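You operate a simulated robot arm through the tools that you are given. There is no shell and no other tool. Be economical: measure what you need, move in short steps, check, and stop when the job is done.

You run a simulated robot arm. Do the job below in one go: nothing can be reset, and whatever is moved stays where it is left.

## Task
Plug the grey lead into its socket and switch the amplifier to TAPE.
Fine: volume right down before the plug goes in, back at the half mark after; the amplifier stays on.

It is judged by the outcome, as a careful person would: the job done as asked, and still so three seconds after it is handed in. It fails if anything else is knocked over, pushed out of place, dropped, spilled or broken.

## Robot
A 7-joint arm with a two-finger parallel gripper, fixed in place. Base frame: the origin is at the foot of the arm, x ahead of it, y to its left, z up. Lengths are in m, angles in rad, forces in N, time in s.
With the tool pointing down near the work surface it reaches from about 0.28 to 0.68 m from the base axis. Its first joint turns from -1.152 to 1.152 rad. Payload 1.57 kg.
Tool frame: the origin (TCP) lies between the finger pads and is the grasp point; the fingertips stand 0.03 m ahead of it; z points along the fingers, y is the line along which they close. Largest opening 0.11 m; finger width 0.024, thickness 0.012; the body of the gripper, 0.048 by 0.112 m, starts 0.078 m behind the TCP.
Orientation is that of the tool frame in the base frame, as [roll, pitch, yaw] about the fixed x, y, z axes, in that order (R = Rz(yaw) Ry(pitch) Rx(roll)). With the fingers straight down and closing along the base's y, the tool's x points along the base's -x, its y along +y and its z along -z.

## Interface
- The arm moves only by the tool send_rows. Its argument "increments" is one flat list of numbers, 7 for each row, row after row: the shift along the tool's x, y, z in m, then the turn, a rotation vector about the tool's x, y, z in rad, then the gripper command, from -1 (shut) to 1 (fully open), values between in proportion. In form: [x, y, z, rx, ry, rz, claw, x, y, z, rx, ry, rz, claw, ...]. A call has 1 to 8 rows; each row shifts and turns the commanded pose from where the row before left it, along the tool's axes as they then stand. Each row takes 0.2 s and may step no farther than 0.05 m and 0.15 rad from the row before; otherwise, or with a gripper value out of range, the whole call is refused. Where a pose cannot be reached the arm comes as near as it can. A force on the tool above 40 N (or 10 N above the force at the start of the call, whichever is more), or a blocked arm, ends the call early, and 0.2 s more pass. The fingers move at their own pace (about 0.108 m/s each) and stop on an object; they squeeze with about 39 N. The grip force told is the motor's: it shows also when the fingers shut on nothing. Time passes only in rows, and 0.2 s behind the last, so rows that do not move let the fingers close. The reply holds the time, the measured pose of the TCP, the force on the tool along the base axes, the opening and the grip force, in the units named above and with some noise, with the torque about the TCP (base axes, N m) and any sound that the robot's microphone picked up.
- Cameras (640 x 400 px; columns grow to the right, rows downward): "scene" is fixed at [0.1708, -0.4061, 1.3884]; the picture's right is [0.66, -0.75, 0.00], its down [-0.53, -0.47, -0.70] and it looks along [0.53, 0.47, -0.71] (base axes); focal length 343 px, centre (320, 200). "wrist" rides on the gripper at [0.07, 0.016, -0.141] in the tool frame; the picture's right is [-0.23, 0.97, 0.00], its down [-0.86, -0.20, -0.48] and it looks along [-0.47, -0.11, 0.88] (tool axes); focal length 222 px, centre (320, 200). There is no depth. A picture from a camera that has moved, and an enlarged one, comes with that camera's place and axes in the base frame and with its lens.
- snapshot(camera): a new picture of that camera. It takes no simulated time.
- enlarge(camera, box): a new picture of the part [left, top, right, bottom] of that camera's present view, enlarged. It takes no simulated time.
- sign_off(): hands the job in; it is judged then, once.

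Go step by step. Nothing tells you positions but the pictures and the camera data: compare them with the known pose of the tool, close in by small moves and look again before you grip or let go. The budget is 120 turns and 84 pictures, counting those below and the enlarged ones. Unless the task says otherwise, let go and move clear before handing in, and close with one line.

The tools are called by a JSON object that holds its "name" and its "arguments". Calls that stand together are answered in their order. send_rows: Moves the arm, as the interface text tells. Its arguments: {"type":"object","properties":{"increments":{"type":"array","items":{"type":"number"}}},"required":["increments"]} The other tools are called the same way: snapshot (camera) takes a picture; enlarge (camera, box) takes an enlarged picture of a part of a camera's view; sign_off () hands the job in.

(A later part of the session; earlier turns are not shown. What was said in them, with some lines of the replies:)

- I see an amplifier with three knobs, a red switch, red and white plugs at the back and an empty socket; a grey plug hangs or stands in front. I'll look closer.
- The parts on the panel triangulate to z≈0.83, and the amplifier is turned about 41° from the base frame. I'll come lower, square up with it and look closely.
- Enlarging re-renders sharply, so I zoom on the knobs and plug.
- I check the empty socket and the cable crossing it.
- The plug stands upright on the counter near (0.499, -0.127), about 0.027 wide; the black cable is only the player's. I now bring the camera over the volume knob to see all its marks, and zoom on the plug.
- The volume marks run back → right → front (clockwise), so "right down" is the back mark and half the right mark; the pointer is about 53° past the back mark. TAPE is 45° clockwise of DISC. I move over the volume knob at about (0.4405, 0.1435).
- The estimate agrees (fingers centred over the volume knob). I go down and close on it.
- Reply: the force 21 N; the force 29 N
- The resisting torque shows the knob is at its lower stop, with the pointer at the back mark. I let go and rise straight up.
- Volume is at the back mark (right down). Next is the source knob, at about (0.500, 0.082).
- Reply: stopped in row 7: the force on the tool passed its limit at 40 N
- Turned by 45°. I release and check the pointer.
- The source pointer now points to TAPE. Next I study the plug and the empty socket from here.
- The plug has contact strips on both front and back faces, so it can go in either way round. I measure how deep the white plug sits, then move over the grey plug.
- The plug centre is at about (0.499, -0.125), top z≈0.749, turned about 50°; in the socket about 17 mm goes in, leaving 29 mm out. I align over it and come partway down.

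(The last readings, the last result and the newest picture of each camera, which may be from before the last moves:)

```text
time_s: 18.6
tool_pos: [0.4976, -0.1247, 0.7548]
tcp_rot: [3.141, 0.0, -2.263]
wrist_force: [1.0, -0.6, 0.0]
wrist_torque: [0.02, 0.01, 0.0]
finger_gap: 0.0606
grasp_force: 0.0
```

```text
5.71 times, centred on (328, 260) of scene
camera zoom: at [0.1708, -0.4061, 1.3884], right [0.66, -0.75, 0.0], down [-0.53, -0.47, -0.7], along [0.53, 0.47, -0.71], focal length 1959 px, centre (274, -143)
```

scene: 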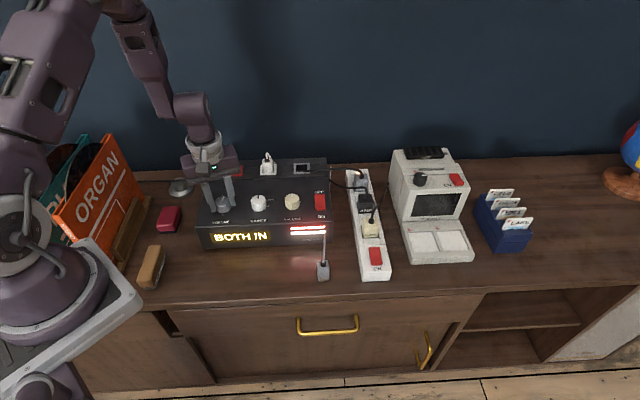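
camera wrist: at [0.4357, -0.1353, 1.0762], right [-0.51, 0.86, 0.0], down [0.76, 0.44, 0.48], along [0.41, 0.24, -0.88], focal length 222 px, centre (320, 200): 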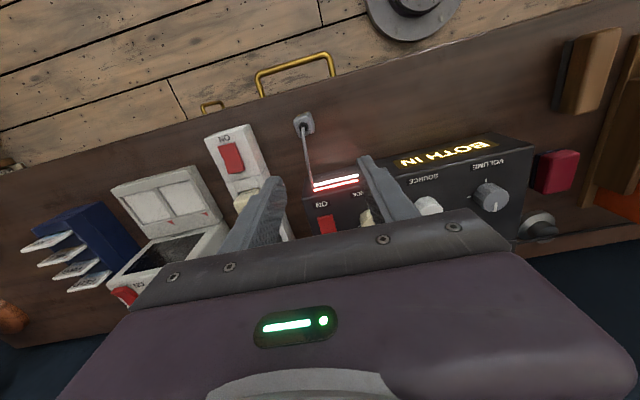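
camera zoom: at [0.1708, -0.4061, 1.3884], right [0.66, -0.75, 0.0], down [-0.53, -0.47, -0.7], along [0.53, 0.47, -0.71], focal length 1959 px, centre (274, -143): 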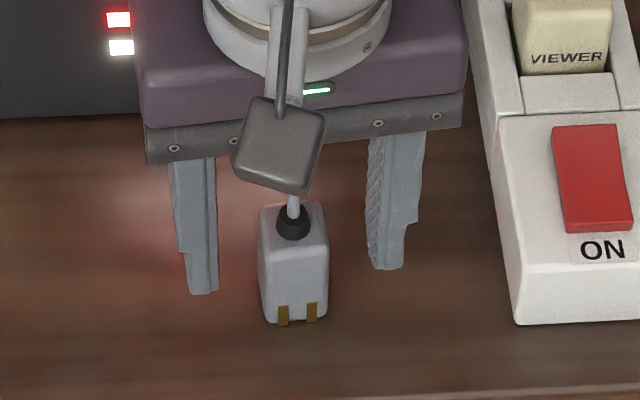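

{"name": "send_rows", "arguments": {"increments": [0, 0, 0, 0, 0, 0, -0.2, 0, 0, 0, 0, 0, 0, -1, 0, 0, 0, 0, 0, 0, -1]}}

{"name": "enlarge", "arguments": {"camera": "scene", "box": [290, 235, 354, 285]}}

{"name": "enlarge", "arguments": {"camera": "wrist", "box": [280, 120, 360, 200]}}

```text
time_s: 19.4
tool_pos: [0.4976, -0.1243, 0.7546]
tcp_rot: [3.141, -0.002, -2.262]
wrist_force: [-0.4, -0.2, -0.1]
wrist_torque: [0.0, -0.01, 0.0]
finger_gap: 0.0251
grasp_force: 36.8
```

```text
8.00 times, centred on (322, 260) of scene
camera zoom: at [0.1708, -0.4061, 1.3884], right [0.66, -0.75, 0.0], down [-0.53, -0.47, -0.7], along [0.53, 0.47, -0.71], focal length 2742 px, centre (304, -280)
```

zoom: 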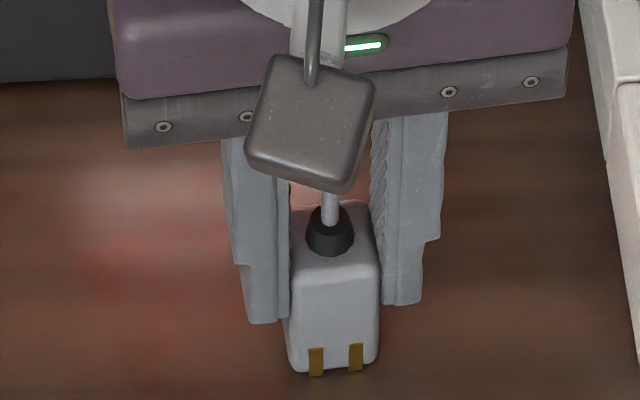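

```text
5.00 times, centred on (320, 160) of wrist
camera zoom: at [0.4407, -0.1688, 0.8971], right [-0.6, 0.8, 0.0], down [0.7, 0.53, 0.48], along [0.38, 0.29, -0.88], focal length 1111 px, centre (320, 400)
```

zoom: 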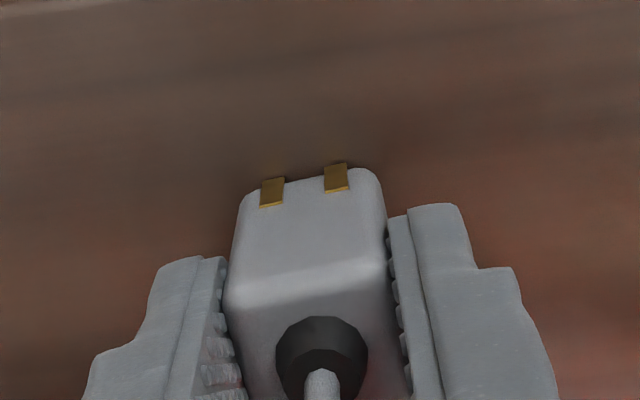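

The grey plug is held (25 mm wide). I lift it straight up and check it.

{"name": "send_rows", "arguments": {"increments": [0, 0, -0.03, 0, 0, 0, -1, 0, 0, -0.045, 0, 0, 0, -1, 0, 0, -0.045, 0, 0, 0, -1, 0, 0, -0.045, 0, 0, 0, -1, 0, 0, -0.045, 0, 0, 0.094, -1, 0, 0, 0, 0, 0, 0, -1]}}

{"name": "snapshot", "arguments": {"camera": "scene"}}

{"name": "enlarge", "arguments": {"camera": "scene", "box": [270, 120, 366, 200]}}

```text
time_s: 20.8
tool_pos: [0.4991, -0.1259, 0.9668]
tcp_rot: [3.139, -0.002, -2.358]
wrist_force: [-1.3, -0.6, -0.7]
wrist_torque: [-0.01, 0.0, 0.01]
finger_gap: 0.025
grasp_force: 36.4
```

```text
35 pictures are left
```

scene: 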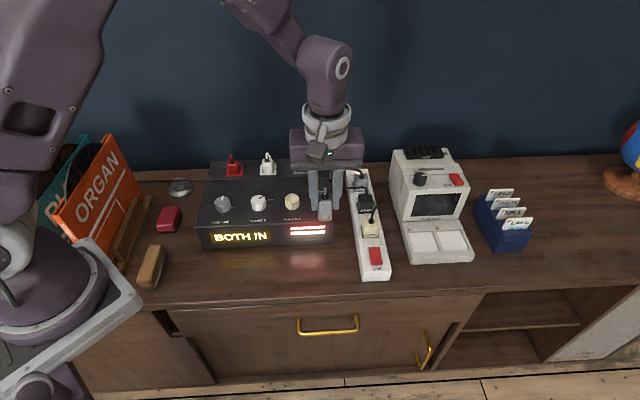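

```text
5.00 times, centred on (318, 160) of scene
camera zoom: at [0.1708, -0.4061, 1.3884], right [0.66, -0.75, 0.0], down [-0.53, -0.47, -0.7], along [0.53, 0.47, -0.71], focal length 1714 px, centre (330, 400)
```

zoom: 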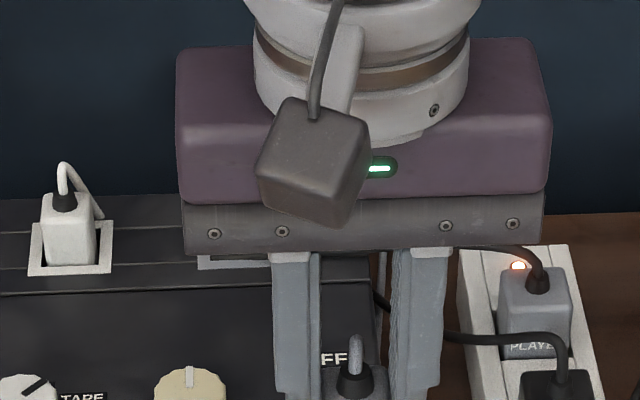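

{"name": "send_rows", "arguments": {"increments": [-0.0455, 0.0065, 0, 0, 0, 0, -1, -0.0455, 0.0065, 0, 0, 0, 0, -1, -0.0455, 0.0065, 0, 0, 0, 0, -1, -0.0455, 0.0065, 0, 0, 0, 0, -1, -0.0455, 0.0065, 0, 0, 0, 0, -1, -0.0455, 0.0065, 0, 0, 0, 0, -1]}}

{"name": "snapshot", "arguments": {"camera": "scene"}}

{"name": "snapshot", "arguments": {"camera": "wrist"}}

```text
time_s: 22.2
tool_pos: [0.6644, 0.097, 0.9667]
tcp_rot: [3.138, -0.006, -2.358]
wrist_force: [0.3, 0.4, -1.8]
wrist_torque: [-0.04, 0.0, -0.01]
finger_gap: 0.025
grasp_force: 36.9
```

```text
33 pictures are left
```

scene: 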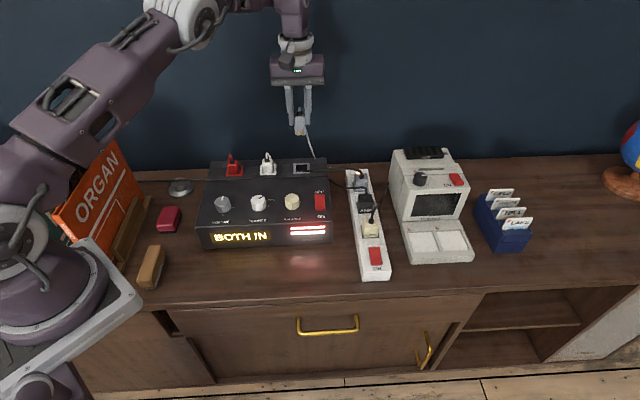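

```text
32 pictures are left
camera wrist: at [0.6029, 0.0582, 1.1092], right [-0.53, 0.85, 0.0], down [0.75, 0.46, 0.47], along [0.4, 0.25, -0.88], focal length 222 px, centre (320, 200)
```

wrist: 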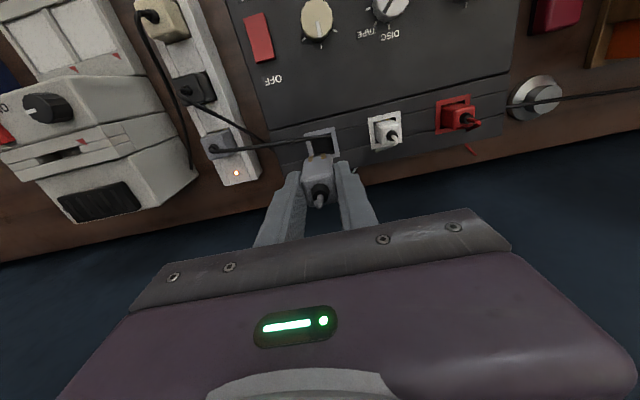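

The plug hangs near the socket. I lower to about 2 cm above it and compare plug and hole.

{"name": "send_rows", "arguments": {"increments": [0, 0, 0.04, 0, 0, 0, -1, 0, 0, 0.04, 0, 0, 0, -1, 0, 0, 0.015, 0, 0, 0, -1, 0, 0, 0, 0, 0, 0, -1]}}

{"name": "enlarge", "arguments": {"camera": "wrist", "box": [270, 90, 380, 200]}}

{"name": "enlarge", "arguments": {"camera": "scene", "box": [270, 130, 340, 190]}}

```text
time_s: 23.2
tool_pos: [0.6644, 0.0963, 0.8709]
tcp_rot: [3.142, -0.002, -2.358]
wrist_force: [0.4, 0.0, -1.3]
wrist_torque: [-0.01, 0.0, 0.0]
finger_gap: 0.025
grasp_force: 36.5
```

```text
3.64 times, centred on (325, 145) of wrist
camera zoom: at [0.6038, 0.0577, 1.0126], right [-0.53, 0.85, 0.0], down [0.75, 0.46, 0.48], along [0.4, 0.25, -0.88], focal length 808 px, centre (302, 400)
```

zoom: 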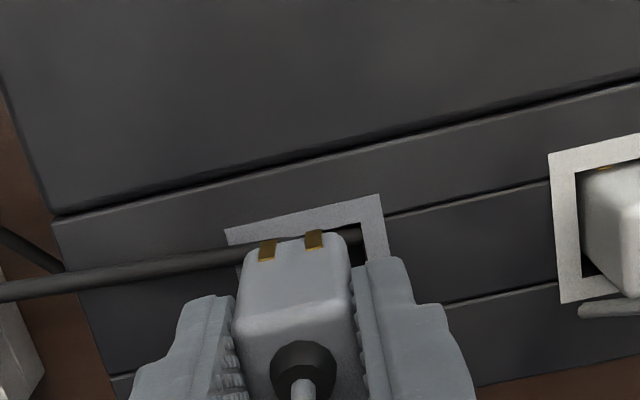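

```text
6.67 times, centred on (305, 160) of scene
camera zoom: at [0.1709, -0.4061, 1.3884], right [0.66, -0.75, 0.0], down [-0.53, -0.47, -0.7], along [0.53, 0.47, -0.71], focal length 2285 px, centre (420, 467)
```

zoom: 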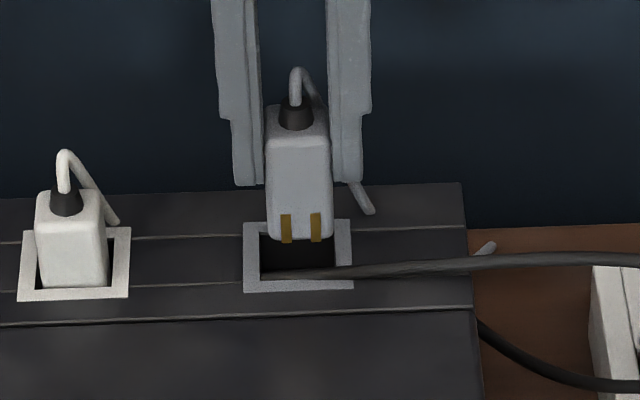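

Comparing both cameras, the plug must go about 11 mm back and 2 mm left. I correct, lower to just above the frame and look again.

{"name": "send_rows", "arguments": {"increments": [-0.0113, 0.0019, 0, 0, 0, 0, -1, 0, 0, 0.015, 0, 0, 0, -1, 0, 0, 0, 0, 0, 0, -1]}}

{"name": "enlarge", "arguments": {"camera": "wrist", "box": [285, 110, 355, 180]}}

{"name": "enlarge", "arguments": {"camera": "scene", "box": [284, 140, 332, 180]}}

```text
time_s: 24.0
tool_pos: [0.6718, 0.104, 0.8559]
tcp_rot: [3.138, -0.002, -2.359]
wrist_force: [-0.3, 0.2, -1.0]
wrist_torque: [0.02, 0.03, 0.03]
finger_gap: 0.0252
grasp_force: 36.9
```

```text
5.71 times, centred on (320, 145) of wrist
camera zoom: at [0.6101, 0.066, 0.9971], right [-0.53, 0.85, 0.0], down [0.75, 0.46, 0.48], along [0.4, 0.25, -0.88], focal length 1269 px, centre (320, 514)
```

zoom: 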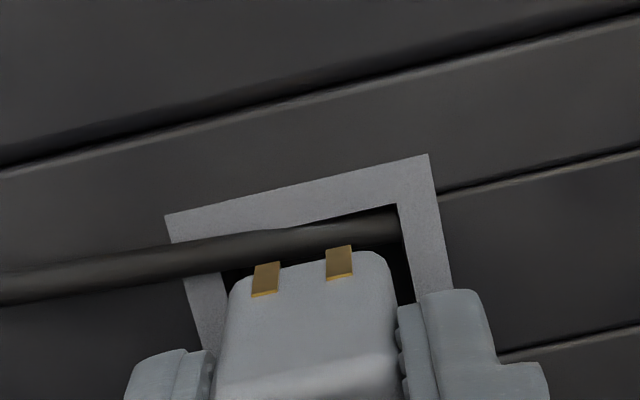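

```text
10.00 times, centred on (308, 160) of scene
camera zoom: at [0.1709, -0.4061, 1.3884], right [0.66, -0.75, 0.0], down [-0.53, -0.47, -0.7], along [0.53, 0.47, -0.71], focal length 3428 px, centre (440, 600)
```

zoom: 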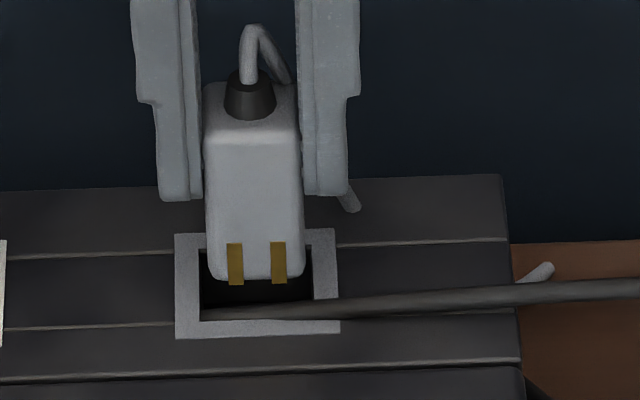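

The plug is nearly centred over the hole; a 1 mm trim, then a slow descent watching the force.

{"name": "send_rows", "arguments": {"increments": [-0.001, 0.0006, 0, 0, 0, 0, -1, 0, 0, 0.004, 0, 0, 0, -1, 0, 0, 0.004, 0, 0, 0, -1, 0, 0, 0.004, 0, 0, 0, -1, 0, 0, 0.002, 0, 0, 0, -1]}}

{"name": "enlarge", "arguments": {"camera": "scene", "box": [284, 140, 332, 180]}}

```text
time_s: 25.2
tool_pos: [0.6708, 0.1061, 0.8421]
tcp_rot: [3.14, -0.002, -2.358]
wrist_force: [0.9, -0.1, -0.4]
wrist_torque: [0.04, 0.02, 0.0]
finger_gap: 0.0248
grasp_force: 36.6
```

```text
10.00 times, centred on (308, 160) of scene
camera zoom: at [0.1709, -0.4061, 1.3884], right [0.66, -0.75, 0.0], down [-0.53, -0.47, -0.7], along [0.53, 0.47, -0.71], focal length 3428 px, centre (440, 600)
```

zoom: 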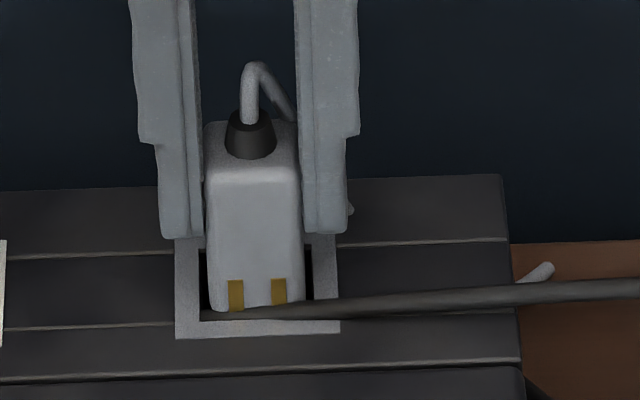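

{"name": "send_rows", "arguments": {"increments": [0, 0, 0.003, 0, 0, 0, -1, 0, 0, 0.003, 0, 0, 0, -1, 0, 0, 0.003, 0, 0, 0, -1, 0, 0, 0.003, 0, 0, 0, -1]}}

{"name": "enlarge", "arguments": {"camera": "scene", "box": [250, 140, 346, 200]}}

```text
time_s: 26.2
tool_pos: [0.6724, 0.1057, 0.8284]
tcp_rot: [3.141, -0.001, -2.358]
wrist_force: [0.1, -0.4, 0.7]
wrist_torque: [0.0, -0.04, 0.01]
finger_gap: 0.0249
grasp_force: 37.1
```

```text
6.67 times, centred on (298, 170) of scene
camera zoom: at [0.1709, -0.4061, 1.3884], right [0.66, -0.75, 0.0], down [-0.53, -0.47, -0.7], along [0.53, 0.47, -0.71], focal length 2285 px, centre (467, 400)
```

zoom: 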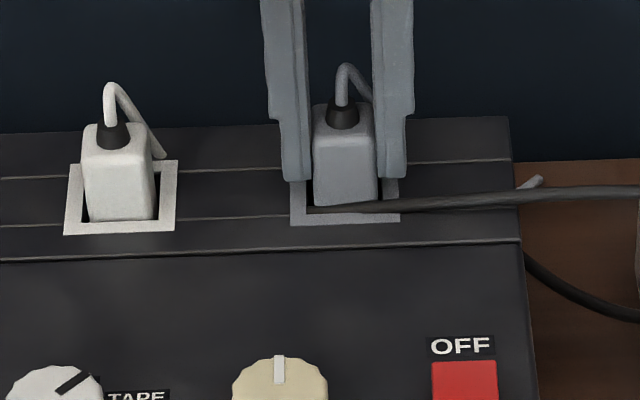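

No resistance yet; the grey plug still stands some 6 mm higher than the white one. I continue gently until it seats.

{"name": "send_rows", "arguments": {"increments": [0, 0, 0.003, 0, 0, 0, -1, 0, 0, 0.002, 0, 0, 0, -1, 0, 0, 0.002, 0, 0, 0, -1]}}

{"name": "enlarge", "arguments": {"camera": "scene", "box": [250, 140, 346, 200]}}

```text
time_s: 27.0
tool_pos: [0.6724, 0.1055, 0.8259]
tcp_rot: [3.141, 0.0, -2.357]
wrist_force: [-6.4, -0.3, 24.9]
wrist_torque: [-0.04, 0.32, -0.02]
finger_gap: 0.0249
grasp_force: 36.4
```

```text
6.67 times, centred on (298, 170) of scene
camera zoom: at [0.1702, -0.4062, 1.3885], right [0.66, -0.75, 0.0], down [-0.53, -0.47, -0.7], along [0.53, 0.47, -0.71], focal length 2285 px, centre (467, 400)
```

zoom: 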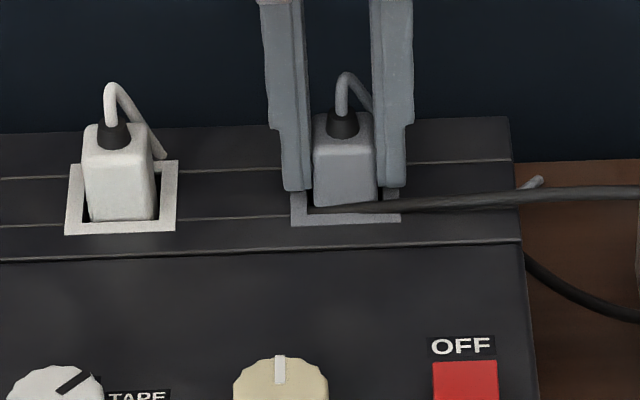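

{"name": "send_rows", "arguments": {"increments": [0, 0, 0.002, 0, 0, 0, -1, 0, 0, 0, 0, 0, 0, -1]}}

{"name": "enlarge", "arguments": {"camera": "scene", "box": [260, 145, 324, 190]}}

{"name": "enlarge", "arguments": {"camera": "wrist", "box": [285, 110, 425, 200]}}

```text
time_s: 27.6
tool_pos: [0.6728, 0.1064, 0.8223]
tcp_rot: [-3.142, 0.005, -2.358]
wrist_force: [-0.1, 1.8, 33.6]
wrist_torque: [0.17, -0.03, 0.02]
finger_gap: 0.0252
grasp_force: 36.7
```

```text
8.89 times, centred on (292, 168) of scene
camera zoom: at [0.1701, -0.4061, 1.3885], right [0.66, -0.75, 0.0], down [-0.53, -0.47, -0.7], along [0.53, 0.47, -0.71], focal length 3047 px, centre (569, 489)
```

zoom: 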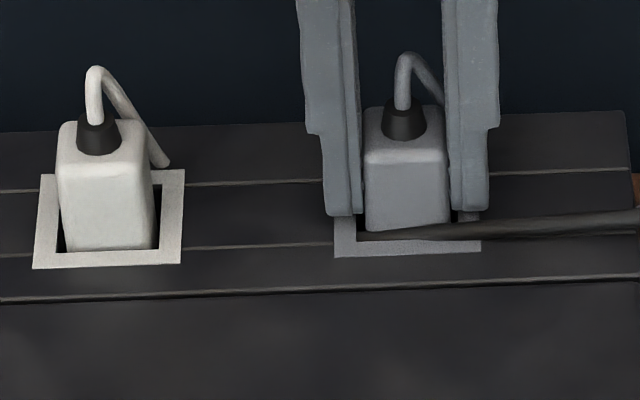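

```text
4.44 times, centred on (355, 155) of wrist
camera zoom: at [0.6105, 0.0675, 0.964], right [-0.53, 0.85, 0.0], down [0.75, 0.46, 0.48], along [0.41, 0.25, -0.88], focal length 987 px, centre (164, 400)
```

zoom: 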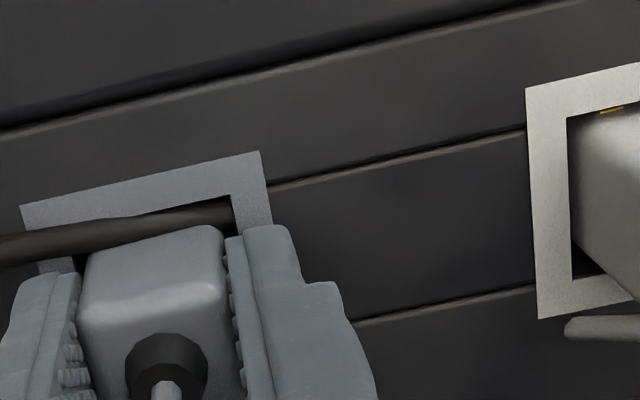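

The grey plug now stands level with the white one. One more small push to be sure it's seated.

{"name": "send_rows", "arguments": {"increments": [0, 0, 0.001, 0, 0, 0, -1, 0, 0, 0, 0, 0, 0, -1, 0, 0, 0, 0, 0, 0, -1]}}

{"name": "enlarge", "arguments": {"camera": "scene", "box": [260, 145, 324, 190]}}

```text
time_s: 28.4
tool_pos: [0.6721, 0.1056, 0.821]
tcp_rot: [-3.141, 0.002, -2.356]
wrist_force: [5.4, 2.6, 32.9]
wrist_torque: [0.18, -0.24, 0.01]
finger_gap: 0.025
grasp_force: 36.3
```

```text
8.89 times, centred on (292, 168) of scene
camera zoom: at [0.1702, -0.4061, 1.3885], right [0.66, -0.75, 0.0], down [-0.53, -0.47, -0.7], along [0.53, 0.47, -0.71], focal length 3047 px, centre (569, 489)
```

zoom: 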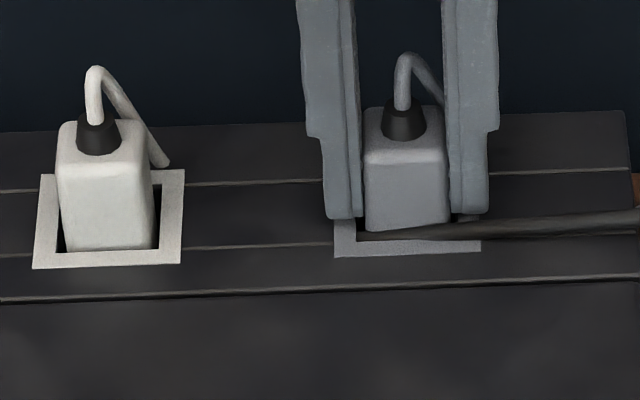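

The plug has bottomed out. I open the fingers and rise straight up.

{"name": "send_rows", "arguments": {"increments": [0, 0, -0.002, 0, 0, 0, 0, 0, 0, 0, 0, 0, 0, 0, 0, 0, -0.03, 0, 0, 0, 0, 0, 0, -0.04, 0, 0, 0, 0, 0, 0, -0.04, 0, 0, 0, 0, 0, 0, -0.03, 0, 0, 0, 0]}}

{"name": "enlarge", "arguments": {"camera": "scene", "box": [200, 140, 344, 250]}}

```text
time_s: 29.8
tool_pos: [0.6722, 0.1075, 0.962]
tcp_rot: [3.139, -0.003, -2.358]
wrist_force: [0.1, 0.3, 1.2]
wrist_torque: [0.02, 0.0, 0.02]
finger_gap: 0.0549
grasp_force: 0.0
```

```text
3.64 times, centred on (272, 195) of scene
camera zoom: at [0.1708, -0.4061, 1.3884], right [0.66, -0.75, 0.0], down [-0.53, -0.47, -0.7], along [0.53, 0.47, -0.71], focal length 1246 px, centre (494, 218)
```

zoom: 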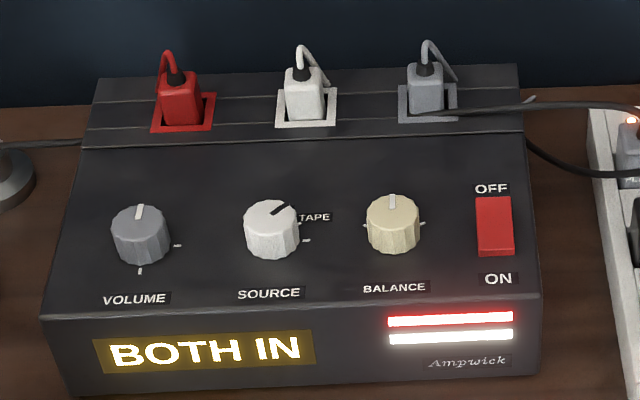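

The plug is in and stays put, on level with the others. Now back to the volume knob to turn it to the half (right) mark.

{"name": "send_rows", "arguments": {"increments": [0.0278, 0.0378, 0, 0, 0, 0, 0.1, 0.0278, 0.0378, 0, 0, 0, 0, 0.1, 0.0278, 0.0378, 0, 0, 0, 0, 0.1, 0.0278, 0.0378, 0, 0, 0, 0, 0.1, 0.0278, 0.0378, 0, 0, 0, 0, 0.1, 0, 0, 0, 0, 0, -0.15, 0.1, 0, 0, 0, 0, 0, -0.15, 0.1, 0, 0, 0, 0, 0, -0.15, 0.1]}}

{"name": "send_rows", "arguments": {"increments": [0, 0, 0, 0, 0, -0.15, 0.1, 0, 0, 0, 0, 0, -0.15, 0.1, 0, 0, 0.04, 0, 0, 0, 0.1, 0, 0, 0.025, 0, 0, 0, 0.1, 0, 0, 0, 0, 0, 0, 0.1]}}

{"name": "enlarge", "arguments": {"camera": "wrist", "box": [240, 80, 400, 220]}}

```text
time_s: 31.6
tool_pos: [0.4401, 0.1415, 0.9615]
tcp_rot: [3.141, 0.002, -1.907]
wrist_force: [-0.2, -0.1, -0.6]
wrist_torque: [0.03, -0.02, 0.01]
finger_gap: 0.0607
grasp_force: 0.2
```

```text
time_s: 32.8
tool_pos: [0.4393, 0.1415, 0.8958]
tcp_rot: [3.137, 0.0, -1.607]
wrist_force: [0.6, 0.5, 0.3]
wrist_torque: [0.03, -0.01, 0.01]
finger_gap: 0.0606
grasp_force: 0.1
```

```text
2.86 times, centred on (320, 150) of wrist
camera zoom: at [0.4207, 0.0727, 1.0385], right [-0.96, 0.26, 0.0], down [0.23, 0.85, 0.48], along [0.12, 0.46, -0.88], focal length 635 px, centre (320, 343)
```

zoom: 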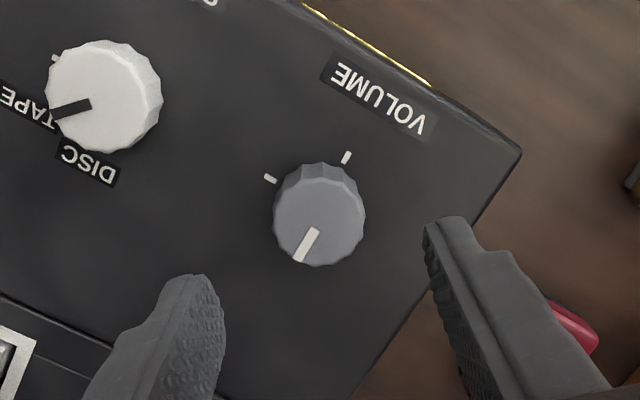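

{"name": "send_rows", "arguments": {"increments": [-0.0012, 0, 0.037, 0, 0, 0, 0.1, 0, 0, 0.036, 0, 0, 0, 0.1, 0, 0, 0, 0, 0, 0, -1, 0, 0, 0, 0, 0, 0, -1]}}

{"name": "send_rows", "arguments": {"increments": [0, 0, 0, 0, 0, 0.13, -1, 0, 0, 0, 0, 0, 0.13, -1, 0, 0, 0, 0, 0, 0.13, -1, 0, 0, 0, 0, 0, 0.13, -1, 0, 0, 0, 0, 0, 0.13, -1, 0, 0, 0, 0, 0, 0.13, -1]}}

{"name": "enlarge", "arguments": {"camera": "wrist", "box": [270, 120, 370, 220]}}

```text
time_s: 33.8
tool_pos: [0.441, 0.1441, 0.8217]
tcp_rot: [3.14, -0.001, -1.608]
wrist_force: [1.9, -0.6, 0.2]
wrist_torque: [-0.23, -0.38, 0.0]
finger_gap: 0.0333
grasp_force: 41.1
```

```text
time_s: 35.2
tool_pos: [0.4406, 0.1433, 0.8232]
tcp_rot: [3.141, -0.001, -2.389]
wrist_force: [10.1, 5.7, -36.4]
wrist_torque: [0.25, -0.32, 0.0]
finger_gap: 0.033
grasp_force: 41.4
```

```text
4.00 times, centred on (320, 170) of wrist
camera zoom: at [0.3781, 0.1067, 0.9654], right [-0.5, 0.87, 0.0], down [0.76, 0.44, 0.48], along [0.41, 0.24, -0.88], focal length 888 px, centre (320, 320)
```

zoom: 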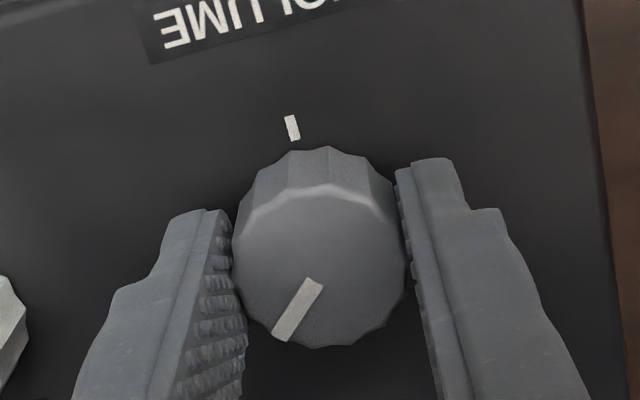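

Halfway turned; a vertical strain built up, so I release, re-grip in place and turn the rest.

{"name": "send_rows", "arguments": {"increments": [0, 0, 0, 0, 0, 0, 0.1, 0, 0, 0, 0, 0, 0, 0.1, 0, 0, 0, 0, 0, 0, -1, 0, 0, 0, 0, 0, 0, -1, 0, 0, 0, 0, 0, 0, -1]}}

{"name": "send_rows", "arguments": {"increments": [0, 0, 0, 0, 0, 0.13, -1, 0, 0, 0, 0, 0, 0.13, -1, 0, 0, 0, 0, 0, 0.13, -1, 0, 0, 0, 0, 0, 0.13, -1]}}

{"name": "enlarge", "arguments": {"camera": "wrist", "box": [270, 110, 370, 210]}}

```text
time_s: 36.4
tool_pos: [0.4403, 0.1422, 0.8234]
tcp_rot: [3.141, -0.001, -2.39]
wrist_force: [-2.7, 1.1, 8.6]
wrist_torque: [-0.26, 0.41, -0.01]
finger_gap: 0.0332
grasp_force: 41.5
```

```text
time_s: 37.4
tool_pos: [0.4395, 0.1444, 0.8226]
tcp_rot: [3.141, -0.002, -2.909]
wrist_force: [-6.5, 2.9, 5.3]
wrist_torque: [0.48, -0.42, 0.03]
finger_gap: 0.0334
grasp_force: 41.5
```

```text
4.00 times, centred on (320, 160) of wrist
camera zoom: at [0.3677, 0.1422, 0.966], right [0.0, 1.0, 0.0], down [0.88, 0.0, 0.48], along [0.48, 0.0, -0.88], focal length 888 px, centre (320, 360)
```

zoom: 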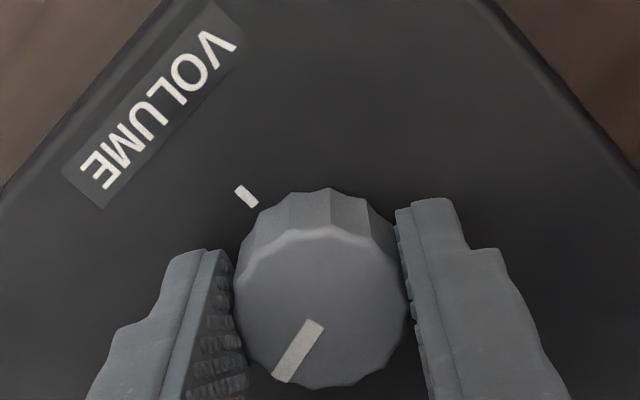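

{"name": "send_rows", "arguments": {"increments": [0, 0, 0, 0, 0, 0.15, -1, 0, 0, 0, 0, 0, 0.13, -1, 0, 0, 0, 0, 0, 0, -1]}}

{"name": "send_rows", "arguments": {"increments": [0, 0, 0, 0, 0, 0, 0.1, 0, 0, 0, 0, 0, 0, 0.1, 0, 0, -0.045, 0, 0, 0, 0.1, 0, 0, -0.045, 0, 0, 0, 0.1, 0, 0, -0.045, 0, 0, 0, 0.1]}}

{"name": "enlarge", "arguments": {"camera": "wrist", "box": [285, 110, 355, 180]}}

```text
time_s: 38.2
tool_pos: [0.4397, 0.1437, 0.8231]
tcp_rot: [3.141, -0.003, 3.093]
wrist_force: [-7.4, 14.3, 18.6]
wrist_torque: [0.49, 0.87, 0.0]
finger_gap: 0.0334
grasp_force: 40.9
```

```text
time_s: 39.4
tool_pos: [0.4424, 0.1429, 0.9591]
tcp_rot: [3.141, -0.003, 3.093]
wrist_force: [-0.3, -1.2, 0.7]
wrist_torque: [0.0, 0.0, 0.02]
finger_gap: 0.0606
grasp_force: 0.0
```

```text
5.71 times, centred on (320, 145) of wrist
camera zoom: at [0.3731, 0.1617, 1.101], right [0.27, 0.96, 0.0], down [0.85, -0.24, 0.48], along [0.46, -0.13, -0.88], focal length 1269 px, centre (320, 514)
```

zoom: 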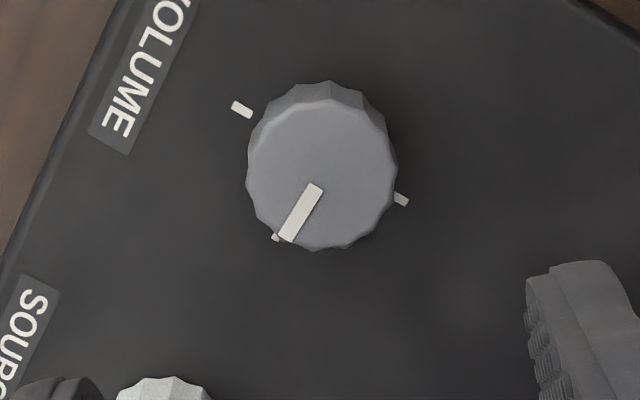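

The volume pointer sits on the right (half) mark. I move clear upward and do a final check of everything.

{"name": "send_rows", "arguments": {"increments": [0.03, 0, -0.035, 0, 0, 0, 0.1, 0.03, 0, -0.035, 0, 0, 0, 0.1, 0, 0, -0.03, 0, 0, 0, 0.1]}}

{"name": "enlarge", "arguments": {"camera": "scene", "box": [200, 140, 344, 250]}}

{"name": "snapshot", "arguments": {"camera": "wrist"}}

{"name": "enlarge", "arguments": {"camera": "scene", "box": [240, 185, 288, 220]}}

{"name": "snapshot", "arguments": {"camera": "scene"}}

```text
time_s: 40.2
tool_pos: [0.3833, 0.1457, 1.0578]
tcp_rot: [3.141, -0.002, 3.095]
wrist_force: [0.0, -0.6, 0.0]
wrist_torque: [0.02, 0.01, 0.03]
finger_gap: 0.0604
grasp_force: 0.1
```

```text
3.64 times, centred on (272, 195) of scene
camera zoom: at [0.1708, -0.4061, 1.3884], right [0.66, -0.75, 0.0], down [-0.53, -0.47, -0.7], along [0.53, 0.47, -0.71], focal length 1246 px, centre (494, 218)
```

zoom: 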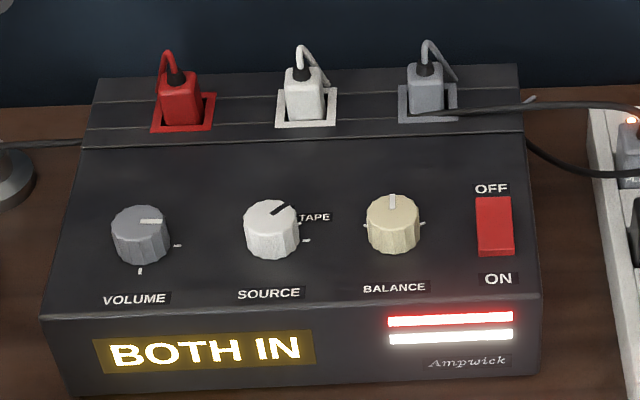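

```text
15 pictures are left
camera wrist: at [0.3137, 0.1647, 1.1996], right [0.27, 0.96, 0.0], down [0.85, -0.24, 0.48], along [0.46, -0.13, -0.88], focal length 222 px, centre (320, 200)
```

wrist: 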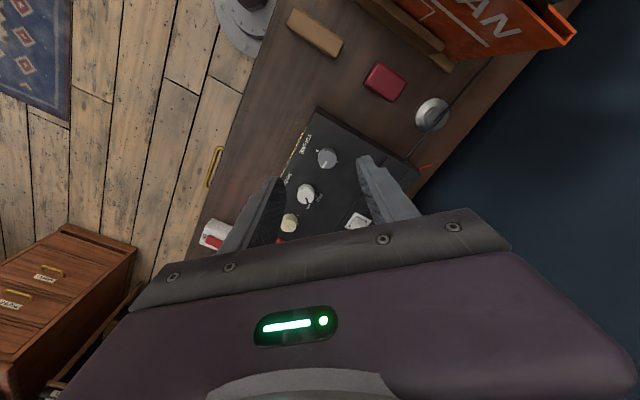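

```text
11.43 times, centred on (264, 202) of scene
camera zoom: at [0.1708, -0.4061, 1.3884], right [0.66, -0.75, 0.0], down [-0.53, -0.47, -0.7], along [0.53, 0.47, -0.71], focal length 3917 px, centre (960, 171)
```

zoom: 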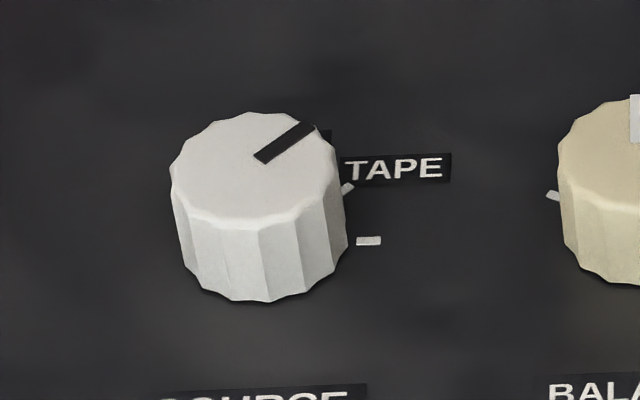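

```text
13 pictures are left
```

scene: 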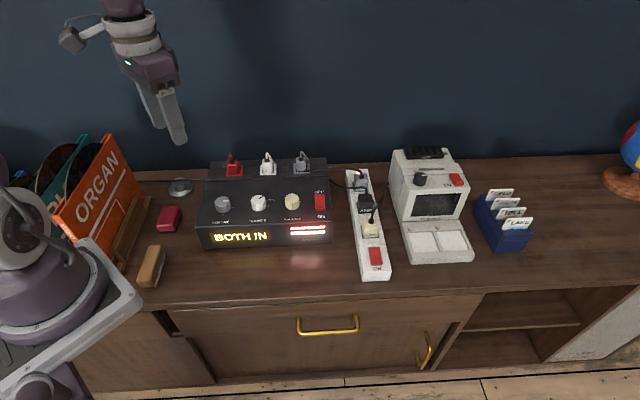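

The plug is seated level with the other two, SOURCE points at TAPE, VOLUME is at the half mark and the switch is still at ON. Nothing else has moved and the arm is clear, so I hand it in.

{"name": "sign_off", "arguments": {}}

```text
The job is handed in.
```

The grey lead is plugged into its socket and the amplifier is switched to TAPE. Volume was turned right down before the plug went in, is now back at the half mark, and the amplifier stayed on.
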